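You operate a simulated robot arm through the tools that you are given. There is no shell and no other tool. Be economical: measure what you need, move in short steps, check, and stop when the job is done.

You run a simulated two-armed robot. Do the job below in one go: nothing can be reset, and whatever is moved stays where it is left.

Task
Take the checked tea towel from the top of the boot bench and lay it out flat on the long worktop over the dryer.

It is judged by the outcome, as a careful person would: the job done as asked, and still so three seconds after it is handed in. It fails if anything else is knocked over, pushed out of place, dropped, spilled or broken. Flat cloth is picked up by pressing the open fingertips on it (5 to 10 N) and closing them slowly along it; thin cloth reads only 2 to 8 mm in the jaws.

Robot
Two 7-joint arms with two-finger parallel grippers on one trunk, on a base that drives. Base frame: it is fixed to the floor where the robot stands at the start and does not move with it; the origin is under the middle of the robot, x ahead of it, y to its left, z up; the surface under the hand at the start is at about z = 860. Lengths are in mm, angles in degrees, forces in N, time in s.
The left shoulder is at the start at [50, 209, 1196], the right one opposite. With the tool pointing down near the work surface each hand reaches from about 260 to 900 mm from the robot's upright axis, wherever it stands, measured 20 degrees to its own side. Places, roughly: long worktop over the dryer [-1600, -1100, 900]. Payload 4.4 kg a hand.
The TCP of each hand is the grasp point between the finger pads, 23 mm short of the fingertips. In the tool frame z runs along the fingers and y along their closing line. Largest opening 94 mm; finger width 38, thickness 10; the body of the gripper, 54 by 96 mm, starts 39 mm behind the TCP.
Orientation is that of the tool frame in the base frame, as a unit quaternion [x, y, z, w]. With the fingers straight down and closing along the base's y, the tool's x points along the base's -x, its y along +y and its z along -z.

Tools
- The arms move only by the tool arm_command. It takes "left_deltas", "right_deltas" or both (then of equal length, played together; a hand with none holds still); each is a list of rows, each a list of 7 numbers: the gripper command, from -1 (fully open) to 1 (shut), values between in proportion, then the shift along the tool's x, y, z in mm, then the turn, a rotation vector about the tool's x, y, z in degrees. In form: [[fingers, dx, dy, dz, rx, ry, rz], ...]. A call has 1 to 8 rows; each row is the pose to reach, as a shift and turn from the pose commanded when the call began, along the tool's axes at that moment. A row lasts 0.2 s, in which the tool goes at most 50 mm and 8.6 degrees; a call with a longer step from one row to the next is refused whole, and so is a gripper value outside its range. Where a pose cannot be reached the arm comes as near as it can. A force on the tool above 40 N (or 10 N above the force at the start of the call, whichever is more), or a blocked arm, ends the call early, and 0.2 s more pass. Each finger travels about 108 mm/s and halts on what it meets, pressing with about 28 N; the grip force reading is that of the motor and also rises with nothing between the fingers. The clock runs only during rows and for 0.2 s after the last one: add rows that repeat a pose to give the fingers time. The reply holds the time, the measured pose of the TCP, the force on the tool along the base axes, the opening and the grip force, in the units named above and with some noise, with the torque about the TCP (base axes, N m) and any sound that the robot's microphone picked up, and new pictures: "views" is both (left out), scene, wrist or none (wrist: the cameras of the hands that moved).
- Cameras (640 x 400 px; columns grow to the right, rows downward): "scene" is now at [152.7, -30.1, 1370.5]; the picture's right is [-0.31, -0.95, 0.00], its down [-0.53, 0.17, -0.83] and it looks along [0.79, -0.26, -0.55] (base axes); focal length 261 px, centre (320, 200). "left" rides on the left gripper at [86, -16, -74] in its tool frame; the picture's right is [0.18, 0.98, 0.00], its down [-0.58, 0.11, -0.81] and it looks along [-0.79, 0.15, 0.59] (tool axes); focal length 243 px, centre (320, 200). "right" rides on the right gripper at [86, 16, -74] in its tool frame; the picture's right is [-0.18, 0.98, 0.00], its down [-0.58, -0.11, -0.81] and it looks along [-0.79, -0.15, 0.59] (tool axes); focal length 243 px, centre (320, 200). There is no depth. A picture from a camera that has moved, and an enlarged one, comes with that camera's place and axes in the base frame and with its lens.
- slide_trunk(by): slides the trunk up (or, below 0, down) by that many mm; the arms and the scene camera ride with it, the base frame stays. It gives what a move gives, with no picture.
- steer(legs): drives the robot by 1 to 6 legs, each [ahead, left, turn to the left] in mm, mm and degrees, along the robot's own axes; the way and the turn of a leg run together, so that a leg with both is an arc; at most 1500 mm and 180 degrees a leg. The arms and the cameras ride along, it lands a little off, and it stops where it bumps. It gives what a move gives, and a new picture of the scene camera.
- head_to(pan, tilt): turns the head with the scene camera to pan (to the left, within 80 degrees either way) and tilt (down, from -29 to 69), counted from straight ahead of the robot. It gives what a move gives, and a new picture of the scene camera.
- zoom(camera, box): a new picture of the part [left, top, right, bottom] of that camera's present view, enlarged. No time passes.
- finish_job(): hands the job in; it is judged then, once.

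Work in short steps. Places have to be worked out from the pictures, the camera data and where the tool is seen: move nearer, look again, correct. Check each grasp and each placing, and mend what went wrong. You have 120 turns and 260 pictures in all, those below and enlarged ones among them. Open the grippers and draw the arms clear of the work before you hand the job in, unless the task says otherwise; then end with one line.

The tools are called after ">>>" as name(argument=value, ...) on one line, values as JSON. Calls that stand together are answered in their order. arm_command: Moves the arms, as the interface text tells. Its arguments: {"type":"object","properties":{"left_deltas":{"type":"array","items":{"type":"array","items":{"type":"number"}}},"right_deltas":{"type":"array","items":{"type":"array","items":{"type":"number"}}},"views":{"type":"string","enum":["both","scene","wrist","none"]}},"required":[]} The other tools are called the same way: slide_trunk (by) slides the trunk up or down; steer (legs) drives the base; head_to (pan, tilt) turns the head that bears the scene camera; zoom (camera, box) takes an enlarged picture of a part of a camera's view; finish_job () hands the job in.

At the start:

```text
time_s: 0.0
left_tcp_pos: [503.0, 92.5, 1100.4]
left_tcp_rot: [0.0, 1.0, 0.0, 0.0]
left_force: [-0.7, 0.0, -1.2]
left_torque: [-0.02, -0.01, 0.01]
left_gripper_width: 94.0
left_grip_force: 0.1
right_tcp_pos: [518.9, -378.4, 1091.9]
right_tcp_rot: [0.0, 1.0, 0.0, 0.0]
right_force: [-0.8, -0.4, -0.3]
right_torque: [0.01, 0.02, -0.02]
right_gripper_width: 93.9
right_grip_force: 0.0
trunk travel left (down, up): [-275.0, 288.0]
robot x, y, heading: [-0.0, -2.0, 0.2]
head pan, tilt: [-17.9, 33.5]
```

scene: 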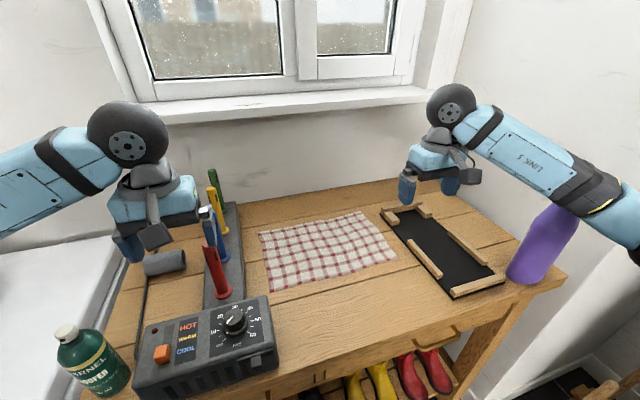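
right: 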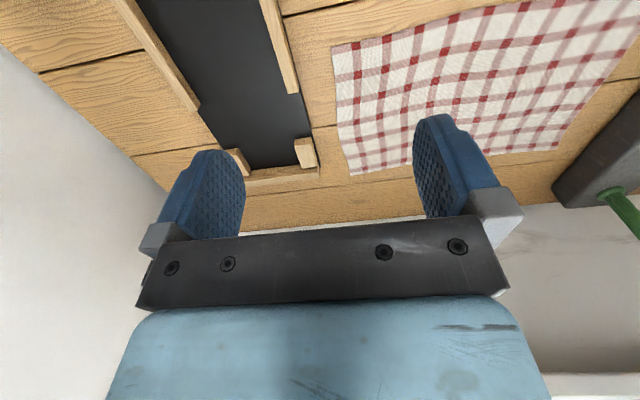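
left: 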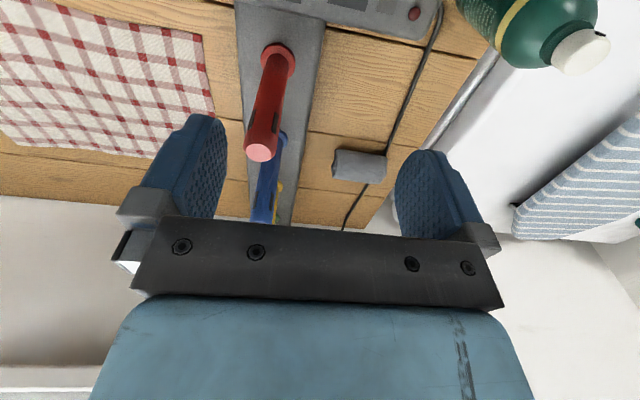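

I'll look around first to see the room and where the worktop lies before touching the towel.

>>> head_to(pan=-80, tilt=30)

>>> head_to(pan=80, tilt=30)

```text
time_s: 1.3
left_tcp_pos: [503.2, 92.4, 1100.0]
left_tcp_rot: [0.0, 1.0, 0.0, 0.0]
left_force: [-0.5, 0.3, -0.5]
left_torque: [-0.01, 0.01, 0.02]
left_gripper_width: 94.1
left_grip_force: 0.1
right_tcp_pos: [520.7, -380.3, 1091.7]
right_tcp_rot: [0.0, 1.0, 0.0, 0.0]
right_force: [0.0, 0.0, 0.4]
right_torque: [-0.01, 0.0, -0.02]
right_gripper_width: 93.8
right_grip_force: 0.0
trunk travel left (down, up): [-275.0, 288.0]
robot x, y, heading: [-1.1, -0.7, -0.1]
head pan, tilt: [-80.0, 30.0]
camera scene: at [84.0, -91.8, 1376.0], right [-0.98, -0.17, 0.0], down [-0.09, 0.49, -0.87], along [0.15, -0.85, -0.5], focal length 261 px, centre (320, 200)
```

scene: 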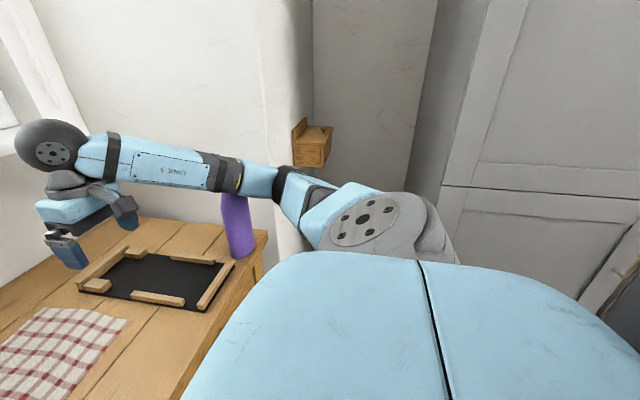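

```text
time_s: 3.8
left_tcp_pos: [502.9, 92.7, 1100.4]
left_tcp_rot: [0.0, 1.0, 0.0, 0.0]
left_force: [-0.1, 0.5, 0.6]
left_torque: [-0.01, -0.05, 0.01]
left_gripper_width: 94.0
left_grip_force: 0.0
right_tcp_pos: [518.9, -380.4, 1092.4]
right_tcp_rot: [0.0, 1.0, -0.001, 0.0]
right_force: [-0.3, -0.9, 0.9]
right_torque: [0.01, 0.04, -0.02]
right_gripper_width: 94.3
right_grip_force: 0.1
trunk travel left (down, up): [-275.0, 288.0]
robot x, y, heading: [1.6, -1.3, -0.1]
head pan, tilt: [80.0, 30.0]
camera scene: at [84.0, 86.4, 1376.0], right [0.98, -0.17, 0.0], down [-0.09, -0.49, -0.87], along [0.15, 0.85, -0.5], focal length 261 px, centre (320, 200)
```

scene: 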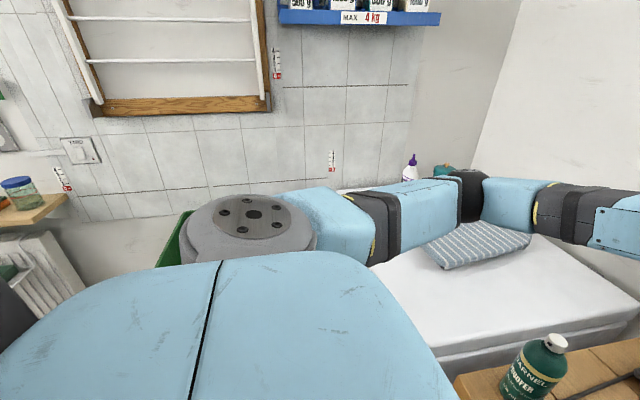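

The towel lies roughly at x 550–782, y −376…−41 on the bench. I'll pull both hands over its two near corners (half-open fingers, left moving sideways first to clear the upright tools) and look.

>>> arm_command(left_deltas=[[-0.06, 0, -45, 0, 0, 0, 0], [-0.06, 0, -90, 0, 0, 0, 0], [-0.06, 0, -135, 0, 0, 0, 0], [-0.06, -20, -171, 0, 0, 0, 0], [-0.06, -50, -171, 35, 0, 0, 0], [-0.06, -74, -171, 75, 0, 0, 0], [-0.06, -74, -171, 120, 0, 0, 0], [-0.06, -74, -171, 150, 0, 0, 0]], right_deltas=[[-0.06, -20, 14, 0, 0, 0, 0], [-0.06, -40, 28, 0, 0, 0, 0], [-0.06, -57, 43, 0, 0, 0, 0], [-0.06, -57, 43, 0, 0, 0, 0], [-0.06, -57, 43, 35, 0, 0, 0], [-0.06, -57, 43, 75, 0, 0, 0], [-0.06, -57, 43, 112, 0, 0, 0], [-0.06, -57, 43, 142, 0, 0, 0]], views="wrist")

>>> head_to(pan=-18, tilt=45)

```text
time_s: 5.6
left_tcp_pos: [576.8, -79.6, 950.6]
left_tcp_rot: [-0.001, 1.0, 0.0, 0.0]
left_force: [-0.2, -0.3, 0.1]
left_torque: [0.01, -0.05, 0.02]
left_gripper_width: 49.8
left_grip_force: 0.0
right_tcp_pos: [576.0, -336.9, 948.0]
right_tcp_rot: [0.0, 1.0, 0.0, -0.001]
right_force: [-0.6, -0.2, 0.4]
right_torque: [0.0, 0.0, 0.0]
right_gripper_width: 50.0
right_grip_force: 0.1
trunk travel left (down, up): [-275.0, 288.0]
robot x, y, heading: [-1.9, -1.4, -0.0]
head pan, tilt: [80.0, 30.0]
camera right: at [489.2, -320.7, 1024.6], right [0.18, 0.98, 0.0], down [0.58, -0.11, 0.81], along [0.79, -0.15, -0.59], focal length 243 px, centre (320, 200)
camera left: at [492.5, -94.6, 1025.5], right [-0.18, 0.98, 0.0], down [0.58, 0.11, 0.81], along [0.79, 0.15, -0.59], focal length 243 px, centre (320, 200)
```

right: 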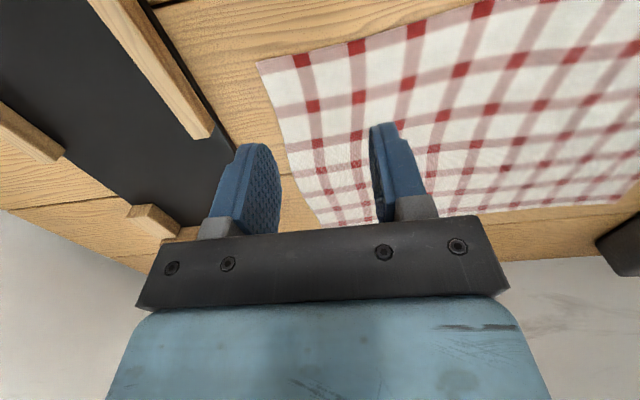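
left: 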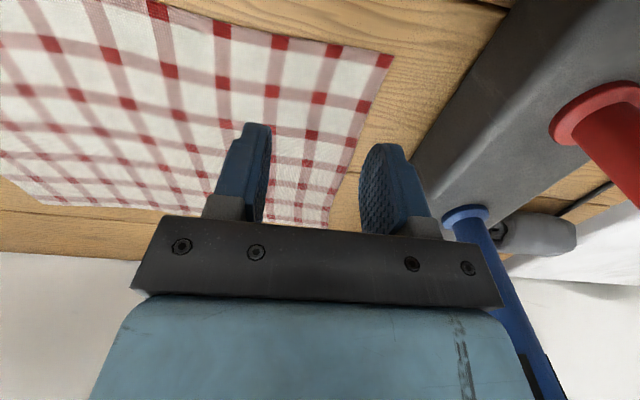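

```text
time_s: 7.3
left_tcp_pos: [577.4, -79.1, 950.3]
left_tcp_rot: [-0.001, 1.0, 0.0, 0.0]
left_force: [0.6, 1.4, 0.5]
left_torque: [-0.02, 0.02, 0.01]
left_gripper_width: 49.8
left_grip_force: 0.0
right_tcp_pos: [576.1, -335.9, 949.2]
right_tcp_rot: [0.0, 1.0, 0.0, 0.0]
right_force: [0.5, 0.2, 0.0]
right_torque: [0.0, -0.01, -0.02]
right_gripper_width: 50.4
right_grip_force: 0.1
trunk travel left (down, up): [-275.0, 288.0]
robot x, y, heading: [2.0, -1.6, 0.2]
head pan, tilt: [-18.0, 45.0]
camera scene: at [145.6, -27.8, 1353.4], right [-0.31, -0.95, 0.0], down [-0.67, 0.22, -0.71], along [0.67, -0.22, -0.71], focal length 261 px, centre (320, 200)
```

scene: 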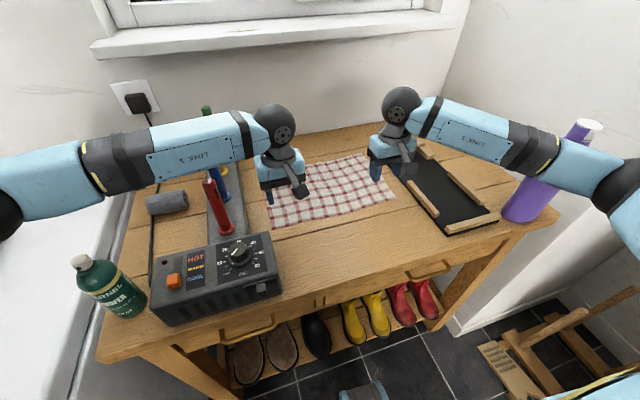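

Both near corners are under the hands (corners ≈ [554,−375] and [554,−36]). I lower to just above the cloth.

>>> arm_command(left_deltas=[[-0.06, 0, -1, 30, 0, 0, 0], [-0.06, 0, -1, 55, 0, 0, 0], [-0.06, 0, -1, 62, 0, 0, 0], [-0.06, 0, -1, 64, 0, 0, 0], [-0.06, 0, -1, 64, 0, 0, 0]], right_deltas=[[-0.06, 0, 5, 30, 0, 0, 0], [-0.06, 0, 5, 55, 0, 0, 0], [-0.06, 0, 5, 62, 0, 0, 0], [-0.06, 0, 5, 64, 0, 0, 0], [-0.06, 0, 5, 64, 0, 0, 0]], views="none")

```text
time_s: 8.5
left_tcp_pos: [583.9, -82.0, 911.0]
left_tcp_rot: [-0.003, 1.0, -0.007, 0.016]
left_force: [-0.8, 0.0, -0.8]
left_torque: [0.02, 0.02, 0.0]
left_gripper_width: 49.8
left_grip_force: 0.0
right_tcp_pos: [574.8, -331.5, 889.5]
right_tcp_rot: [0.0, 1.0, 0.0, 0.004]
right_force: [-0.6, -0.4, 0.1]
right_torque: [0.02, 0.03, -0.02]
right_gripper_width: 49.6
right_grip_force: 0.1
trunk travel left (down, up): [-275.0, 288.0]
robot x, y, heading: [2.6, 4.2, 0.0]
head pan, tilt: [-18.0, 45.0]
```

The left hand stopped at 911 and tilted slightly — reaching a limit. I'll lift it back and look at the left forearm's surroundings before changing stance.

>>> zoom(camera="scene", box=[0, 60, 400, 310])

>>> zoom(camera="scene", box=[340, 60, 640, 247])

>>> zoom(camera="left", box=[0, 0, 640, 400])

```text
1.60 times, centred on (200, 185) of scene
camera zoom: at [139.3, -28.8, 1355.3], right [-0.31, -0.95, 0.0], down [-0.67, 0.22, -0.71], along [0.68, -0.22, -0.7], focal length 418 px, centre (512, 224)
```

zoom: 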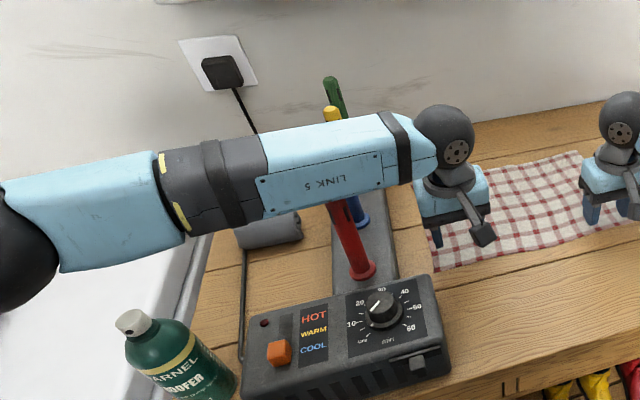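

```text
2.13 times, centred on (490, 154) of scene
camera zoom: at [139.3, -28.8, 1355.3], right [-0.31, -0.95, 0.0], down [-0.67, 0.22, -0.71], along [0.68, -0.22, -0.7], focal length 557 px, centre (-43, 299)
```

zoom: 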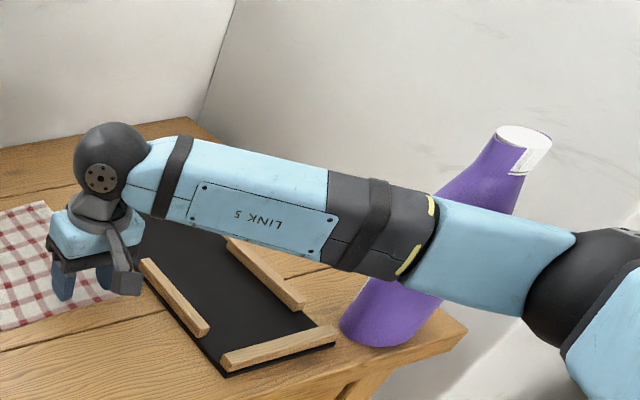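

```text
1.00 times, centred on (320, 200) of left (not enlarged: the box is as wide or as high as the picture)
camera zoom: at [496.1, -97.7, 983.2], right [-0.19, 0.98, -0.02], down [0.55, 0.12, 0.82], along [0.81, 0.14, -0.57], focal length 243 px, centre (320, 200)
```

zoom: 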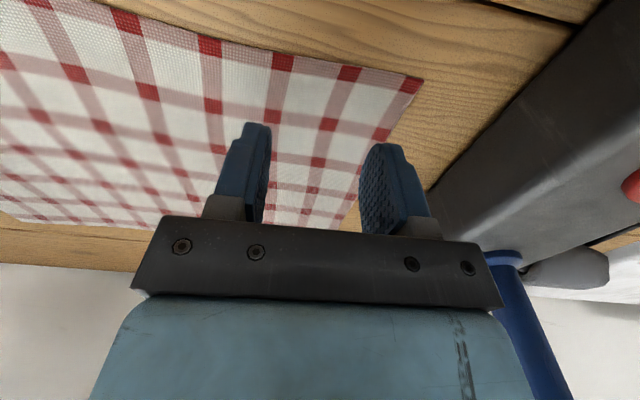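

The left forearm lies just over the tool tops. I'll lift both hands and raise the trunk so the forearms slope down more steeply, clear of the tools and bottle.

>>> arm_command(left_deltas=[[-0.06, 0, 0, -30, 0, 0, 0], [-0.06, 0, 0, -60, 0, 0, 0], [-0.06, 0, 0, -60, 0, 0, 0]], right_deltas=[[-0.06, 0, 0, -30, 0, 0, 0], [-0.06, 0, 0, -60, 0, 0, 0], [-0.06, 0, 0, -60, 0, 0, 0]], views="none")

>>> slide_trunk(by=200)

>>> head_to(pan=-10, tilt=50)

```text
time_s: 9.3
left_tcp_pos: [576.8, -79.4, 944.8]
left_tcp_rot: [0.0, 1.0, 0.0, -0.002]
left_force: [-0.6, 0.0, -0.5]
left_torque: [0.02, 0.02, 0.03]
left_gripper_width: 49.7
left_grip_force: 0.0
right_tcp_pos: [578.1, -332.2, 945.3]
right_tcp_rot: [0.0, 1.0, 0.0, -0.001]
right_force: [0.4, -0.4, -0.2]
right_torque: [0.02, 0.05, 0.03]
right_gripper_width: 49.5
right_grip_force: 0.0
trunk travel left (down, up): [-275.0, 288.0]
robot x, y, heading: [2.8, -0.7, -0.2]
head pan, tilt: [-18.0, 45.0]
```

```text
time_s: 11.5
left_tcp_pos: [579.7, -79.8, 1146.5]
left_tcp_rot: [0.0, 1.0, 0.0, -0.001]
left_force: [-0.5, 0.0, 0.8]
left_torque: [0.02, -0.02, 0.0]
left_gripper_width: 49.8
left_grip_force: 0.1
right_tcp_pos: [576.8, -331.5, 1146.8]
right_tcp_rot: [0.0, 1.0, 0.001, -0.001]
right_force: [0.0, 0.5, -0.2]
right_torque: [0.02, 0.01, 0.01]
right_gripper_width: 49.6
right_grip_force: 0.2
trunk travel left (down, up): [-475.0, 88.0]
robot x, y, heading: [-0.7, -1.9, -0.0]
head pan, tilt: [-18.0, 45.0]
```

```text
time_s: 12.2
left_tcp_pos: [577.2, -79.0, 1146.0]
left_tcp_rot: [-0.001, 1.0, 0.0, 0.0]
left_force: [-0.2, -0.3, -0.9]
left_torque: [-0.01, 0.0, 0.0]
left_gripper_width: 49.9
left_grip_force: 0.1
right_tcp_pos: [576.4, -332.3, 1146.5]
right_tcp_rot: [0.0, 1.0, 0.0, -0.001]
right_force: [0.2, 0.4, -0.2]
right_torque: [0.02, 0.04, 0.01]
right_gripper_width: 49.8
right_grip_force: 0.1
trunk travel left (down, up): [-475.0, 88.0]
robot x, y, heading: [0.2, 0.5, -0.3]
head pan, tilt: [-10.0, 50.0]
camera scene: at [144.1, -16.1, 1546.5], right [-0.17, -0.98, 0.0], down [-0.75, 0.13, -0.64], along [0.63, -0.11, -0.77], focal length 261 px, centre (320, 200)
```

scene: 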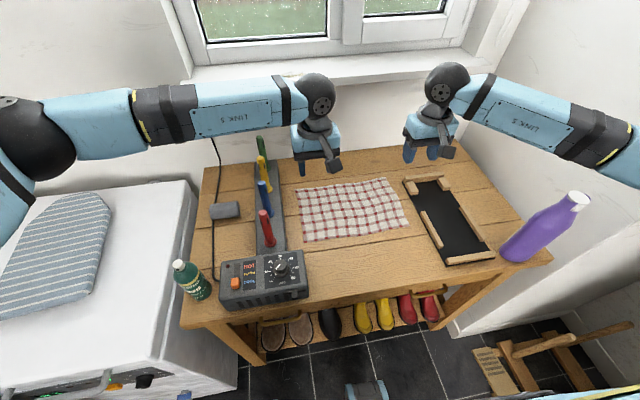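

Clear now. I lower the hands straight down to about z 950 and check the forearms.

>>> arm_command(left_deltas=[[-0.06, 0, 0, 40, 0, 0, 0], [-0.06, 0, 0, 80, 0, 0, 0], [-0.06, 0, 0, 120, 0, 0, 0], [-0.06, 0, 0, 160, 0, 0, 0], [-0.06, 0, 0, 200, 0, 0, 0], [-0.06, 0, 0, 200, 0, 0, 0]], right_deltas=[[-0.06, 0, 0, 40, 0, 0, 0], [-0.06, 0, 0, 80, 0, 0, 0], [-0.06, 0, 0, 120, 0, 0, 0], [-0.06, 0, 0, 160, 0, 0, 0], [-0.06, 0, 0, 200, 0, 0, 0], [-0.06, 0, 0, 200, 0, 0, 0]], views="scene")

```text
time_s: 13.6
left_tcp_pos: [576.9, -79.9, 945.2]
left_tcp_rot: [0.0, 1.0, -0.001, 0.0]
left_force: [-0.2, -0.3, 0.1]
left_torque: [0.01, 0.0, -0.02]
left_gripper_width: 49.6
left_grip_force: 0.2
right_tcp_pos: [575.9, -332.3, 946.0]
right_tcp_rot: [-0.001, 1.0, 0.001, 0.001]
right_force: [-0.1, 0.1, -0.3]
right_torque: [0.01, 0.01, 0.04]
right_gripper_width: 49.7
right_grip_force: 0.1
trunk travel left (down, up): [-475.0, 88.0]
robot x, y, heading: [1.2, -1.5, 0.1]
head pan, tilt: [-10.0, 50.0]
camera scene: at [143.3, -15.7, 1546.6], right [-0.17, -0.98, 0.0], down [-0.75, 0.13, -0.64], along [0.63, -0.11, -0.77], focal length 261 px, centre (320, 200)
```

scene: 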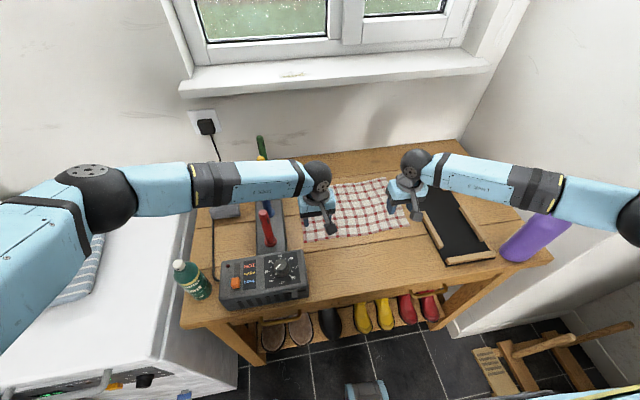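

Triangulating, the left wrist axis sits ~155 mm above the TCP and the tool tops reach z≈1035, so I want the forearm steeper still. I raise the trunk by another 85 and descend again in small steps.

>>> slide_trunk(by=86)

>>> arm_command(left_deltas=[[-0.06, 0, 0, 40, 0, 0, 0], [-0.06, 0, 0, 80, 0, 0, 0], [-0.06, 0, 0, 100, 0, 0, 0], [-0.06, 0, 0, 110, 0, 0, 0], [-0.06, 0, 0, 120, 0, 0, 0], [-0.06, 0, 0, 120, 0, 0, 0]], right_deltas=[[-0.06, 0, 0, 40, 0, 0, 0], [-0.06, 0, 0, 80, 0, 0, 0], [-0.06, 0, 0, 100, 0, 0, 0], [-0.06, 0, 0, 110, 0, 0, 0], [-0.06, 0, 0, 120, 0, 0, 0], [-0.06, 0, 0, 120, 0, 0, 0]], views="scene")

```text
time_s: 14.8
left_tcp_pos: [577.7, -79.4, 1030.7]
left_tcp_rot: [0.0, 1.0, 0.0, 0.001]
left_force: [0.1, -0.8, 0.0]
left_torque: [0.01, -0.04, -0.02]
left_gripper_width: 49.9
left_grip_force: 0.1
right_tcp_pos: [576.9, -331.1, 1031.5]
right_tcp_rot: [0.0, 1.0, 0.001, 0.0]
right_force: [0.9, 0.4, -0.4]
right_torque: [-0.01, -0.02, -0.01]
right_gripper_width: 50.1
right_grip_force: 0.0
trunk travel left (down, up): [-561.0, 2.0]
robot x, y, heading: [-1.1, -0.0, -0.2]
head pan, tilt: [-10.0, 50.0]
```

```text
time_s: 16.2
left_tcp_pos: [577.0, -79.7, 913.1]
left_tcp_rot: [-0.001, 1.0, 0.0, 0.0]
left_force: [0.0, -0.3, 0.5]
left_torque: [-0.03, 0.0, 0.01]
left_gripper_width: 49.8
left_grip_force: 0.0
right_tcp_pos: [576.8, -331.9, 912.7]
right_tcp_rot: [0.0, 1.0, 0.0, 0.001]
right_force: [0.3, 1.3, 0.0]
right_torque: [0.01, -0.01, 0.0]
right_gripper_width: 50.0
right_grip_force: 0.0
trunk travel left (down, up): [-561.0, 2.0]
robot x, y, heading: [1.6, 0.1, -0.1]
head pan, tilt: [-10.0, 50.0]
camera scene: at [143.7, -15.9, 1632.5], right [-0.17, -0.98, 0.0], down [-0.75, 0.13, -0.64], along [0.63, -0.11, -0.77], focal length 261 px, centre (320, 200)
```

scene: 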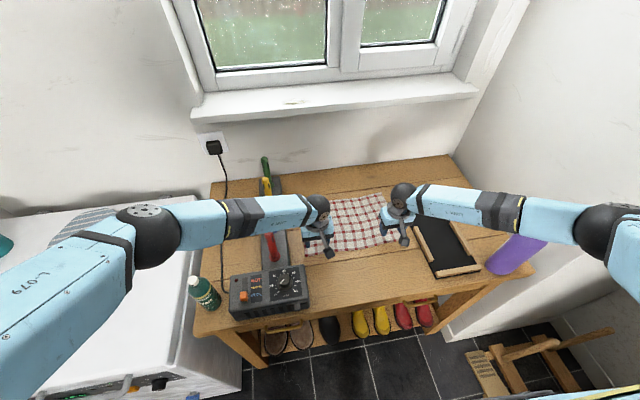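

The pose is reached now with no contact. I continue down gently toward the cloth, watching forces.

>>> arm_command(left_deltas=[[-0.06, 0, 0, 10, 0, 0, 0], [-0.06, 0, 0, 20, 0, 0, 0], [-0.06, 0, 0, 27, 0, 0, 0], [-0.06, 0, 0, 27, 0, 0, 0]], right_deltas=[[-0.06, 0, 0, 10, 0, 0, 0], [-0.06, 0, 0, 20, 0, 0, 0], [-0.06, 0, 0, 27, 0, 0, 0], [-0.06, 0, 0, 27, 0, 0, 0]], views="both")

```text
time_s: 17.2
left_tcp_pos: [577.4, -80.6, 885.6]
left_tcp_rot: [0.0, 1.0, 0.0, 0.0]
left_force: [0.6, -0.4, 1.0]
left_torque: [-0.03, -0.03, 0.01]
left_gripper_width: 49.8
left_grip_force: 0.0
right_tcp_pos: [577.2, -331.1, 885.4]
right_tcp_rot: [0.0, 1.0, 0.0, 0.0]
right_force: [0.5, 0.2, 1.2]
right_torque: [0.03, -0.02, 0.0]
right_gripper_width: 49.8
right_grip_force: 0.0
trunk travel left (down, up): [-561.0, 2.0]
robot x, y, heading: [-1.0, -0.3, -0.2]
head pan, tilt: [-10.0, 50.0]
camera scene: at [143.8, -15.9, 1632.6], right [-0.17, -0.98, 0.0], down [-0.75, 0.13, -0.64], along [0.63, -0.11, -0.77], focal length 261 px, centre (320, 200)
camera right: at [490.3, -315.2, 960.6], right [0.18, 0.98, 0.0], down [0.58, -0.11, 0.81], along [0.79, -0.15, -0.59], focal length 243 px, centre (320, 200)
camera left: at [492.3, -95.6, 960.1], right [-0.18, 0.98, 0.0], down [0.58, 0.11, 0.81], along [0.79, 0.15, -0.59], focal length 243 px, centre (320, 200)
```

scene: 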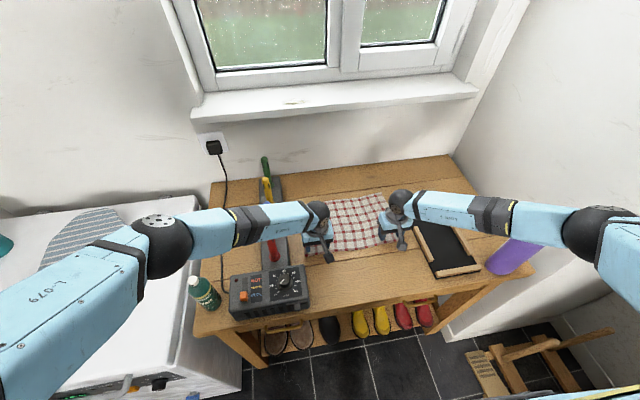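
right: 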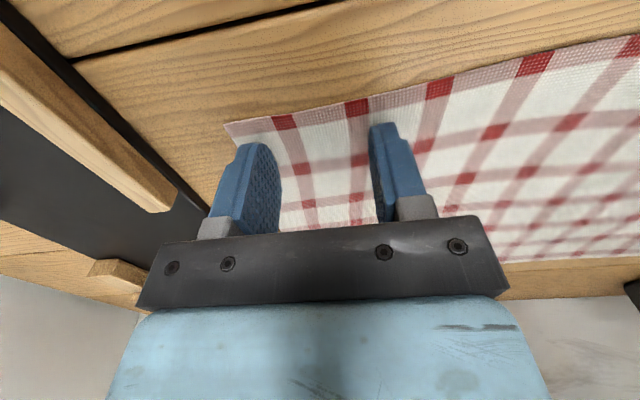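
left: 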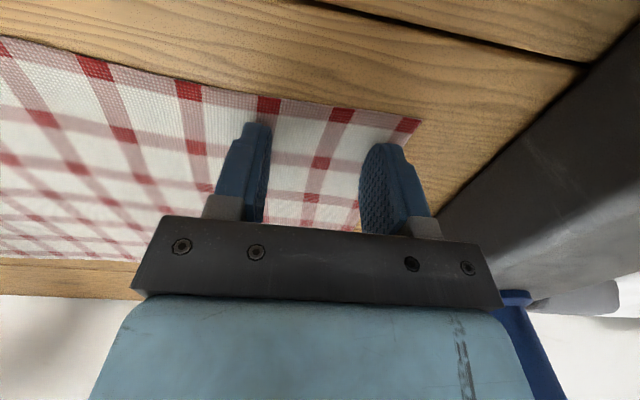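

Fingertips are just above the cloth, well placed about 5–8 mm inside both corners. I press down in 1 mm steps.

>>> arm_command(left_deltas=[[-0.06, 0, 0, 1.5, 0, 0, 0], [-0.06, 0, 0, 2.5, 0, 0, 0], [-0.06, 0, 0, 3.2, 0, 0, 0], [-0.06, 0, 0, 3.2, 0, 0, 0]], right_deltas=[[-0.06, 0, 0, 1.5, 0, 0, 0], [-0.06, 0, 0, 2.5, 0, 0, 0], [-0.06, 0, 0, 3.2, 0, 0, 0], [-0.06, 0, 0, 3.2, 0, 0, 0]], views="none")

```text
time_s: 18.2
left_tcp_pos: [577.0, -79.9, 884.3]
left_tcp_rot: [-0.001, 1.0, -0.001, 0.002]
left_force: [1.6, -0.6, 14.6]
left_torque: [0.27, 0.13, -0.04]
left_gripper_width: 49.7
left_grip_force: 0.1
right_tcp_pos: [577.7, -332.3, 884.2]
right_tcp_rot: [0.0, 1.0, 0.0, 0.002]
right_force: [3.9, -2.0, 16.9]
right_torque: [-0.08, 0.09, 0.01]
right_gripper_width: 49.9
right_grip_force: 0.3
trunk travel left (down, up): [-561.0, 2.0]
robot x, y, heading: [-0.6, -0.5, 0.0]
head pan, tilt: [-10.0, 50.0]
```

Contact at z≈884.5, about 15 N: slightly too much. I ease off 1.2 mm and close slowly.

>>> arm_command(left_deltas=[[-0.06, 0, 0, -1.1, 0, 0, 0], [0.1, 0, 0, -1.1, 0, 0, 0], [0.25, 0, 0, -1.1, 0, 0, 0], [0.4, 0, 0, -1.1, 0, 0, 0], [0.55, 0, 0, -1.1, 0, 0, 0], [0.7, 0, 0, -1.1, 0, 0, 0], [0.85, 0, 0, -1.1, 0, 0, 0], [1, 0, 0, -1.1, 0, 0, 0]], right_deltas=[[-0.06, 0, 0, -1.4, 0, 0, 0], [0.1, 0, 0, -1.4, 0, 0, 0], [0.25, 0, 0, -1.4, 0, 0, 0], [0.4, 0, 0, -1.4, 0, 0, 0], [0.55, 0, 0, -1.4, 0, 0, 0], [0.7, 0, 0, -1.4, 0, 0, 0], [0.85, 0, 0, -1.4, 0, 0, 0], [1, 0, 0, -1.4, 0, 0, 0]], views="wrist")

```text
time_s: 20.0
left_tcp_pos: [576.1, -80.4, 884.4]
left_tcp_rot: [0.0, 1.0, -0.002, 0.001]
left_force: [0.9, -5.5, 13.6]
left_torque: [-0.07, -0.02, 0.06]
left_gripper_width: 2.7
left_grip_force: 27.8
right_tcp_pos: [575.2, -331.1, 885.0]
right_tcp_rot: [0.0, 1.0, 0.0, 0.001]
right_force: [-1.4, 3.7, 9.8]
right_torque: [0.05, 0.11, 0.01]
right_gripper_width: 7.7
right_grip_force: 27.5
trunk travel left (down, up): [-561.0, 2.0]
robot x, y, heading: [-0.3, 3.2, -0.0]
head pan, tilt: [-10.0, 50.0]
camera right: at [488.5, -314.6, 960.1], right [0.18, 0.98, 0.0], down [0.58, -0.11, 0.81], along [0.79, -0.15, -0.59], focal length 243 px, centre (320, 200)
camera left: at [491.5, -95.9, 959.5], right [-0.18, 0.98, 0.0], down [0.58, 0.11, 0.81], along [0.79, 0.15, -0.59], focal length 243 px, centre (320, 200)
```

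right: 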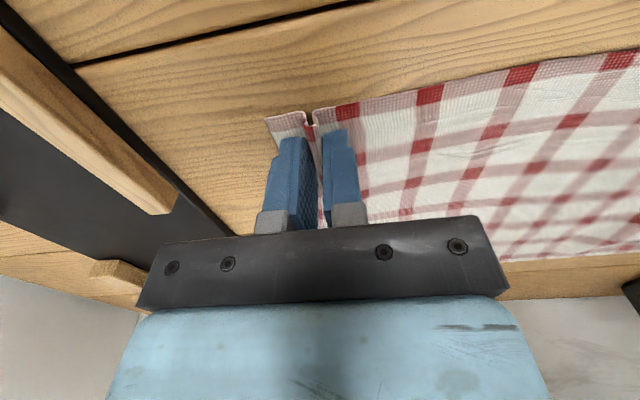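
left: 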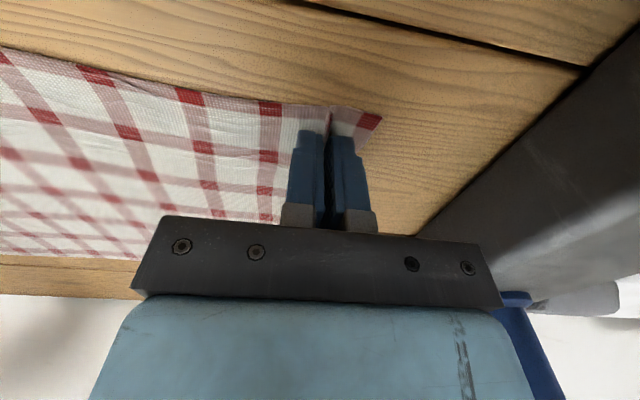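

Both jaws hold ridges of cloth (2.7 and 7.7 mm). I lift both hands together slowly by 120 mm and check.

>>> arm_command(left_deltas=[[1, 0, 0, -8, 0, 0, 0], [1, 0, 0, -25, 0, 0, 0], [1, 0, 0, -45, 0, 0, 0], [1, 0, 0, -70, 0, 0, 0], [1, 0, 0, -95, 0, 0, 0], [1, 0, 0, -120, 0, 0, 0], [1, 0, 0, -120, 0, 0, 0]], right_deltas=[[1, 0, 0, -8, 0, 0, 0], [1, 0, 0, -25, 0, 0, 0], [1, 0, 0, -45, 0, 0, 0], [1, 0, 0, -70, 0, 0, 0], [1, 0, 0, -95, 0, 0, 0], [1, 0, 0, -120, 0, 0, 0], [1, 0, 0, -120, 0, 0, 0]], views="both")

```text
time_s: 21.6
left_tcp_pos: [576.6, -79.8, 1003.0]
left_tcp_rot: [0.0, 1.0, 0.0, -0.001]
left_force: [1.0, -8.6, -0.5]
left_torque: [-0.19, 0.01, 0.04]
left_gripper_width: 2.4
left_grip_force: 28.2
right_tcp_pos: [576.7, -331.1, 1003.3]
right_tcp_rot: [0.0, 1.0, 0.0, 0.0]
right_force: [-0.4, 7.6, -0.4]
right_torque: [0.2, 0.03, 0.06]
right_gripper_width: 7.9
right_grip_force: 27.8
trunk travel left (down, up): [-561.0, 2.0]
robot x, y, heading: [0.7, -2.7, 0.1]
head pan, tilt: [-10.0, 50.0]
camera scene: at [144.4, -16.2, 1632.4], right [-0.17, -0.98, 0.0], down [-0.75, 0.13, -0.64], along [0.63, -0.11, -0.77], focal length 261 px, centre (320, 200)
camera right: at [489.4, -315.9, 1079.0], right [0.18, 0.98, 0.0], down [0.58, -0.11, 0.81], along [0.79, -0.15, -0.59], focal length 243 px, centre (320, 200)
camera left: at [492.5, -95.9, 1078.4], right [-0.18, 0.98, 0.0], down [0.58, 0.11, 0.81], along [0.79, 0.15, -0.59], focal length 243 px, centre (320, 200)
```

scene: 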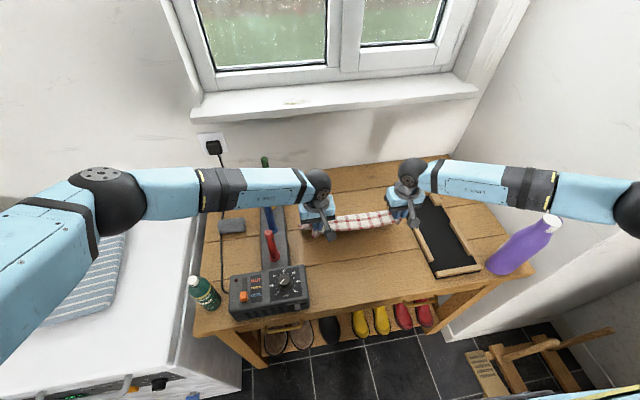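
right: 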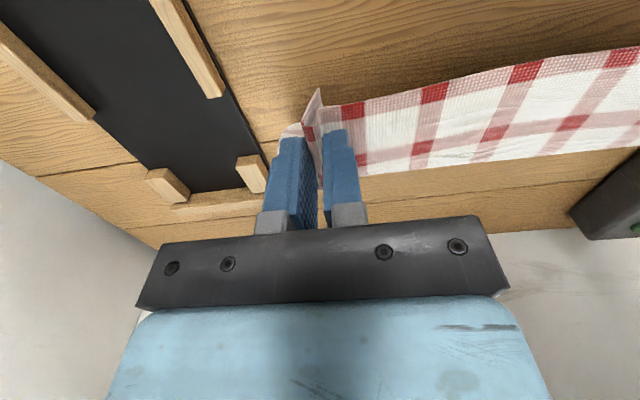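
left: 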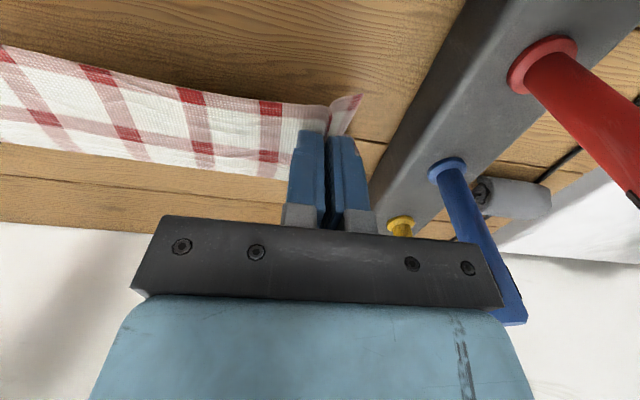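

Cloth hangs taut between both hands. I ease the tension slightly and raise to z≈1190 so the bottom edge clears the bench.

>>> arm_command(left_deltas=[[1, 0, -2, -40, 0, 0, 0], [1, 0, -3, -80, 0, 0, 0], [1, 0, -3, -120, 0, 0, 0], [1, 0, -3, -160, 0, 0, 0], [1, 0, -3, -190, 0, 0, 0], [1, 0, -3, -190, 0, 0, 0]], right_deltas=[[1, 0, 2, -40, 0, 0, 0], [1, 0, 3, -80, 0, 0, 0], [1, 0, 3, -120, 0, 0, 0], [1, 0, 3, -160, 0, 0, 0], [1, 0, 3, -190, 0, 0, 0], [1, 0, 3, -190, 0, 0, 0]], views="both")

```text
time_s: 23.0
left_tcp_pos: [578.1, -83.2, 1194.2]
left_tcp_rot: [0.0, 1.0, 0.0, -0.001]
left_force: [-0.2, -0.2, -0.1]
left_torque: [0.0, 0.01, -0.01]
left_gripper_width: 2.2
left_grip_force: 28.2
right_tcp_pos: [577.7, -329.8, 1192.8]
right_tcp_rot: [0.0, 1.0, 0.0, 0.0]
right_force: [-0.2, 0.7, -0.1]
right_torque: [-0.01, 0.03, -0.01]
right_gripper_width: 7.6
right_grip_force: 28.0
trunk travel left (down, up): [-561.0, 2.0]
robot x, y, heading: [-0.7, 4.3, -0.1]
head pan, tilt: [-10.0, 50.0]
camera scene: at [144.7, -16.4, 1632.4], right [-0.17, -0.98, 0.0], down [-0.75, 0.13, -0.64], along [0.63, -0.11, -0.77], focal length 261 px, centre (320, 200)
camera right: at [491.1, -313.2, 1268.8], right [0.18, 0.98, 0.0], down [0.58, -0.11, 0.81], along [0.79, -0.15, -0.59], focal length 243 px, centre (320, 200)
camera left: at [493.5, -98.9, 1268.5], right [-0.18, 0.98, 0.0], down [0.58, 0.11, 0.81], along [0.79, 0.15, -0.59], focal length 243 px, centre (320, 200)
```

scene: 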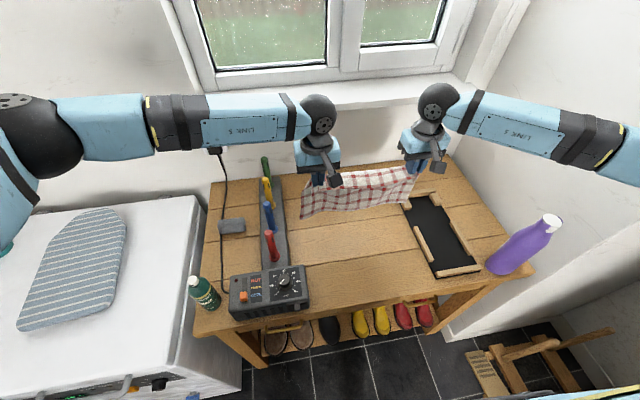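
right: 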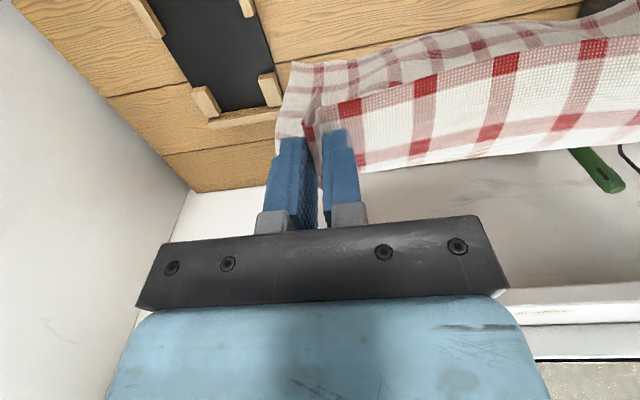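
left: 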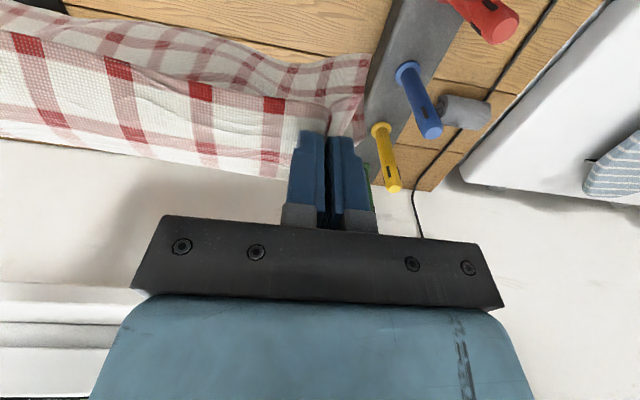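

The towel hangs free in both grips. I drive back 300 mm to clear the bench, then look around.

>>> steer(legs=[[-300, 0, 0]])

>>> head_to(pan=-80, tilt=35)

>>> head_to(pan=80, tilt=35)

```text
time_s: 25.0
left_tcp_pos: [282.7, -82.3, 1192.7]
left_tcp_rot: [-0.001, 1.0, 0.0, -0.001]
left_force: [0.8, -0.2, 0.2]
left_torque: [-0.01, 0.03, 0.01]
left_gripper_width: 2.4
left_grip_force: 27.8
right_tcp_pos: [282.2, -329.5, 1192.4]
right_tcp_rot: [0.0, 1.0, 0.0, 0.0]
right_force: [0.1, 1.3, -0.5]
right_torque: [0.0, -0.01, 0.0]
right_gripper_width: 7.7
right_grip_force: 27.8
trunk travel left (down, up): [-561.0, 2.0]
robot x, y, heading: [-299.9, -0.0, -0.1]
head pan, tilt: [-10.0, 50.0]
camera scene: at [-151.4, -16.2, 1632.3], right [-0.17, -0.98, 0.0], down [-0.76, 0.13, -0.64], along [0.63, -0.11, -0.77], focal length 261 px, centre (320, 200)
```

scene: 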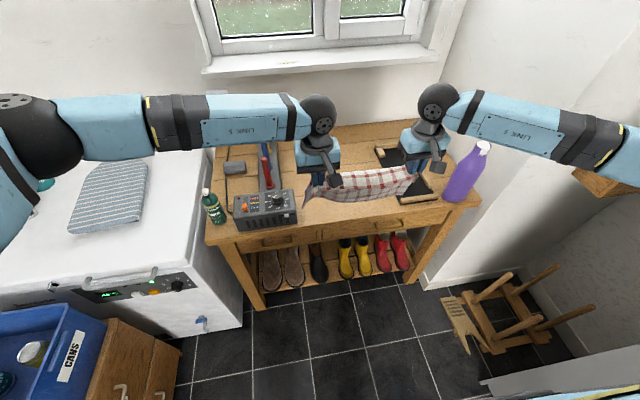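

```text
time_s: 26.4
left_tcp_pos: [281.3, -81.9, 1194.0]
left_tcp_rot: [-0.001, 1.0, 0.0, 0.0]
left_force: [0.8, -0.7, -0.4]
left_torque: [-0.04, 0.01, 0.01]
left_gripper_width: 2.5
left_grip_force: 27.9
right_tcp_pos: [280.7, -328.8, 1192.8]
right_tcp_rot: [0.0, 1.0, 0.0, 0.001]
right_force: [-1.9, 0.2, -0.5]
right_torque: [0.01, -0.03, 0.03]
right_gripper_width: 7.4
right_grip_force: 27.6
trunk travel left (down, up): [-561.0, 2.0]
robot x, y, heading: [-295.8, -1.6, -0.1]
head pan, tilt: [-80.0, 35.0]
camera scene: at [-213.7, -89.4, 1654.2], right [-0.98, -0.17, 0.0], down [-0.1, 0.56, -0.82], along [0.14, -0.81, -0.57], focal length 261 px, centre (320, 200)
```

scene: 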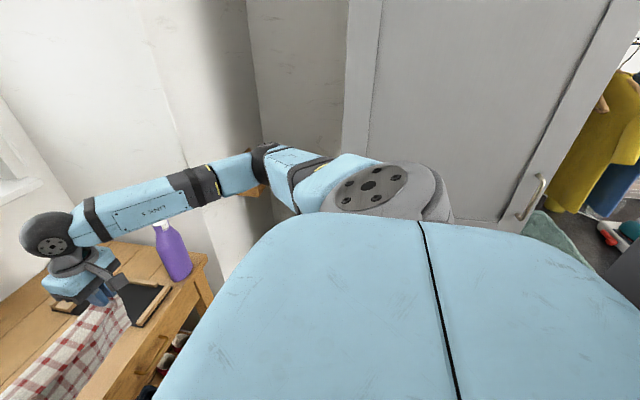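

```text
time_s: 28.9
left_tcp_pos: [280.4, -82.6, 1193.7]
left_tcp_rot: [0.0, 1.0, -0.001, 0.0]
left_force: [-0.4, -0.9, 0.1]
left_torque: [0.02, 0.03, 0.0]
left_gripper_width: 2.5
left_grip_force: 28.2
right_tcp_pos: [281.5, -328.6, 1194.0]
right_tcp_rot: [-0.001, 1.0, 0.0, 0.0]
right_force: [-0.4, 0.3, -0.6]
right_torque: [0.01, -0.03, 0.0]
right_gripper_width: 7.8
right_grip_force: 27.9
trunk travel left (down, up): [-561.0, 2.0]
robot x, y, heading: [-300.1, -2.7, -0.1]
head pan, tilt: [80.0, 35.0]
camera scene: at [-213.6, 84.0, 1654.2], right [0.98, -0.17, 0.0], down [-0.1, -0.56, -0.82], along [0.14, 0.81, -0.57], focal length 261 px, centre (320, 200)
```

scene: 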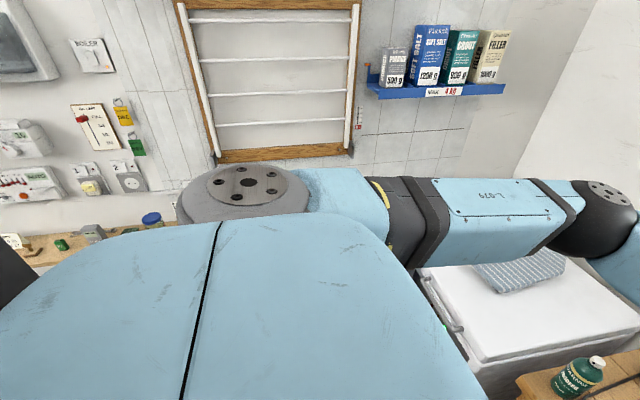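

Room to the left has a counter, to the right a tall cupboard; the worktop is behind. I'll bring both hands in centrally and closer (keeping their spacing) before turning.

>>> arm_command(left_deltas=[[1, 24, 28, 0, 0, 0, 0], [1, 48, 56, 0, 0, 0, 0], [1, 72, 84, 0, 0, 0, 0], [1, 96, 112, 0, 0, 0, 0], [1, 120, 140, 0, 0, 0, 0], [1, 144, 168, 0, 0, 0, 0], [1, 168, 196, 0, 0, 0, 0], [1, 180, 206, 0, 0, 0, 0]], right_deltas=[[1, 24, 28, 0, 0, 0, 0], [1, 48, 56, 0, 0, 0, 0], [1, 72, 84, 0, 0, 0, 0], [1, 96, 112, 0, 0, 0, 0], [1, 120, 140, 0, 0, 0, 0], [1, 144, 168, 0, 0, 0, 0], [1, 168, 196, 0, 0, 0, 0], [1, 180, 206, 0, 0, 0, 0]], views="none")

>>> head_to(pan=0, tilt=45)

```text
time_s: 30.7
left_tcp_pos: [100.6, 123.1, 1192.2]
left_tcp_rot: [-0.001, 1.0, -0.001, 0.001]
left_force: [-0.1, -1.3, -0.2]
left_torque: [-0.02, 0.03, -0.02]
left_gripper_width: 2.5
left_grip_force: 27.9
right_tcp_pos: [99.8, -123.2, 1193.9]
right_tcp_rot: [0.001, 1.0, -0.001, 0.0]
right_force: [-0.6, 0.9, -0.7]
right_torque: [0.01, -0.03, 0.01]
right_gripper_width: 7.7
right_grip_force: 28.0
trunk travel left (down, up): [-561.0, 2.0]
robot x, y, heading: [-295.5, 3.6, -0.3]
head pan, tilt: [80.0, 35.0]
```

```text
time_s: 32.2
left_tcp_pos: [100.2, 124.1, 1192.9]
left_tcp_rot: [-0.001, 1.0, 0.0, -0.001]
left_force: [-0.7, -1.5, -0.4]
left_torque: [0.0, 0.0, -0.05]
left_gripper_width: 2.2
left_grip_force: 28.5
right_tcp_pos: [101.2, -123.9, 1192.8]
right_tcp_rot: [0.001, 1.0, 0.0, 0.0]
right_force: [-0.5, 1.4, 0.2]
right_torque: [0.05, -0.02, -0.01]
right_gripper_width: 7.5
right_grip_force: 27.8
trunk travel left (down, up): [-561.0, 2.0]
robot x, y, heading: [-297.9, 1.0, 0.1]
head pan, tilt: [0.0, 45.0]
camera scene: at [-147.6, -2.5, 1639.4], right [0.0, -1.0, 0.0], down [-0.71, 0.0, -0.71], along [0.71, 0.0, -0.71], focal length 261 px, centre (320, 200)
```

scene: 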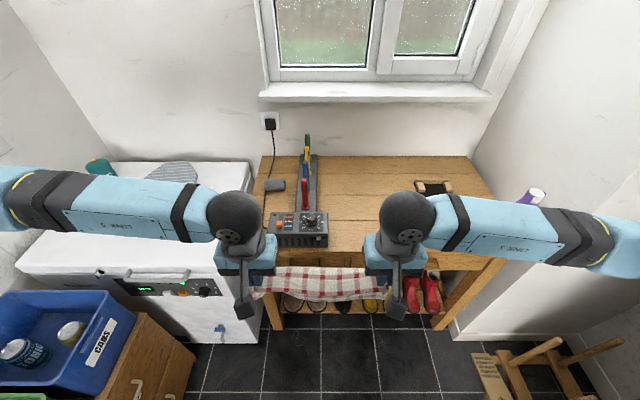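

Hands are tucked in, cloth still held. I turn 45° right in place and look to see what's behind.

>>> steer(legs=[[-150, 0, 0], [0, 0, -45]])

>>> head_to(pan=-75, tilt=30)

```text
time_s: 35.7
left_tcp_pos: [-80.1, -196.2, 1194.1]
left_tcp_rot: [0.384, 0.923, 0.0, 0.0]
left_force: [-1.0, -1.1, -0.5]
left_torque: [-0.02, 0.05, 0.06]
left_gripper_width: 2.4
left_grip_force: 28.0
right_tcp_pos: [-254.8, -368.3, 1193.3]
right_tcp_rot: [0.383, 0.924, 0.0, 0.0]
right_force: [0.9, 0.5, 1.0]
right_torque: [0.01, 0.02, -0.02]
right_gripper_width: 7.6
right_grip_force: 28.3
trunk travel left (down, up): [-561.0, 2.0]
robot x, y, heading: [-446.6, -0.2, -44.9]
head pan, tilt: [0.0, 45.0]
camera scene: at [-341.4, -108.0, 1639.4], right [-0.71, -0.71, 0.0], down [-0.5, 0.5, -0.71], along [0.5, -0.5, -0.71], focal length 261 px, centre (320, 200)
```

scene: 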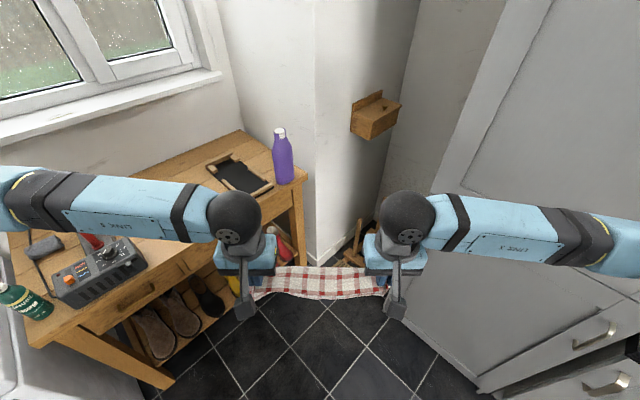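

```text
time_s: 37.1
left_tcp_pos: [-79.8, -195.2, 1192.6]
left_tcp_rot: [0.384, 0.923, -0.001, 0.0]
left_force: [-1.8, -0.6, -0.3]
left_torque: [-0.03, 0.0, 0.04]
left_gripper_width: 2.3
left_grip_force: 27.6
right_tcp_pos: [-253.4, -368.2, 1193.6]
right_tcp_rot: [0.385, 0.923, 0.0, 0.0]
right_force: [0.1, 0.9, -0.3]
right_torque: [0.04, 0.0, 0.02]
right_gripper_width: 7.5
right_grip_force: 28.2
trunk travel left (down, up): [-561.0, 2.0]
robot x, y, heading: [-448.5, 1.5, -45.1]
head pan, tilt: [-75.0, 30.0]
camera scene: at [-444.4, -128.9, 1662.0], right [-0.87, 0.5, 0.0], down [0.25, 0.43, -0.87], along [-0.43, -0.75, -0.5], focal length 261 px, centre (320, 200)
```

scene: 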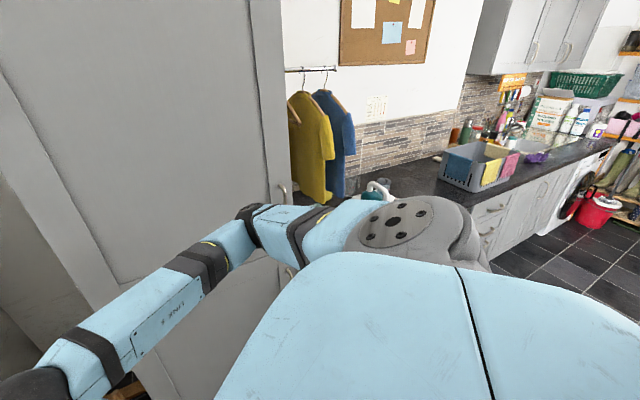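

The worktop runs along the far wall (y≈−1100) behind the cupboard, with a basket on it and open floor in front. I shift 450 mm toward −x at this heading, then turn a bit more and look.

>>> steer(legs=[[-318, -318, 0]])

```text
time_s: 40.5
left_tcp_pos: [-527.5, -192.2, 1193.4]
left_tcp_rot: [0.381, 0.925, 0.0, 0.0]
left_force: [-0.4, -0.7, 0.1]
left_torque: [-0.02, 0.0, 0.01]
left_gripper_width: 2.5
left_grip_force: 28.2
right_tcp_pos: [-701.7, -367.5, 1193.1]
right_tcp_rot: [0.381, 0.925, -0.001, 0.0]
right_force: [0.5, 1.1, 0.2]
right_torque: [0.02, -0.02, -0.01]
right_gripper_width: 7.4
right_grip_force: 28.3
trunk travel left (down, up): [-561.0, 2.0]
robot x, y, heading: [-893.6, 2.1, -44.8]
head pan, tilt: [-75.0, 30.0]
camera scene: at [-892.4, -128.4, 1662.0], right [-0.87, 0.5, 0.0], down [0.25, 0.43, -0.87], along [-0.43, -0.75, -0.5], focal length 261 px, centre (320, 200)
```

scene: 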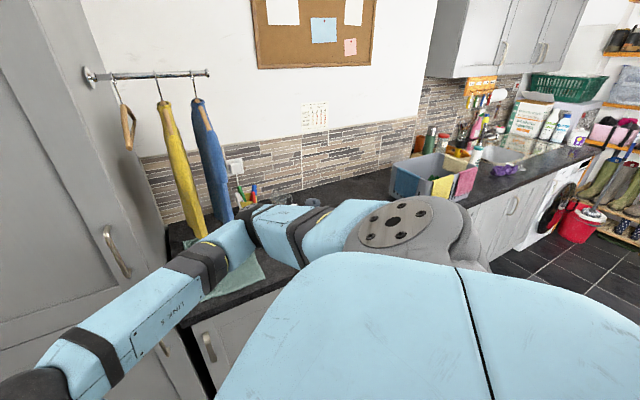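

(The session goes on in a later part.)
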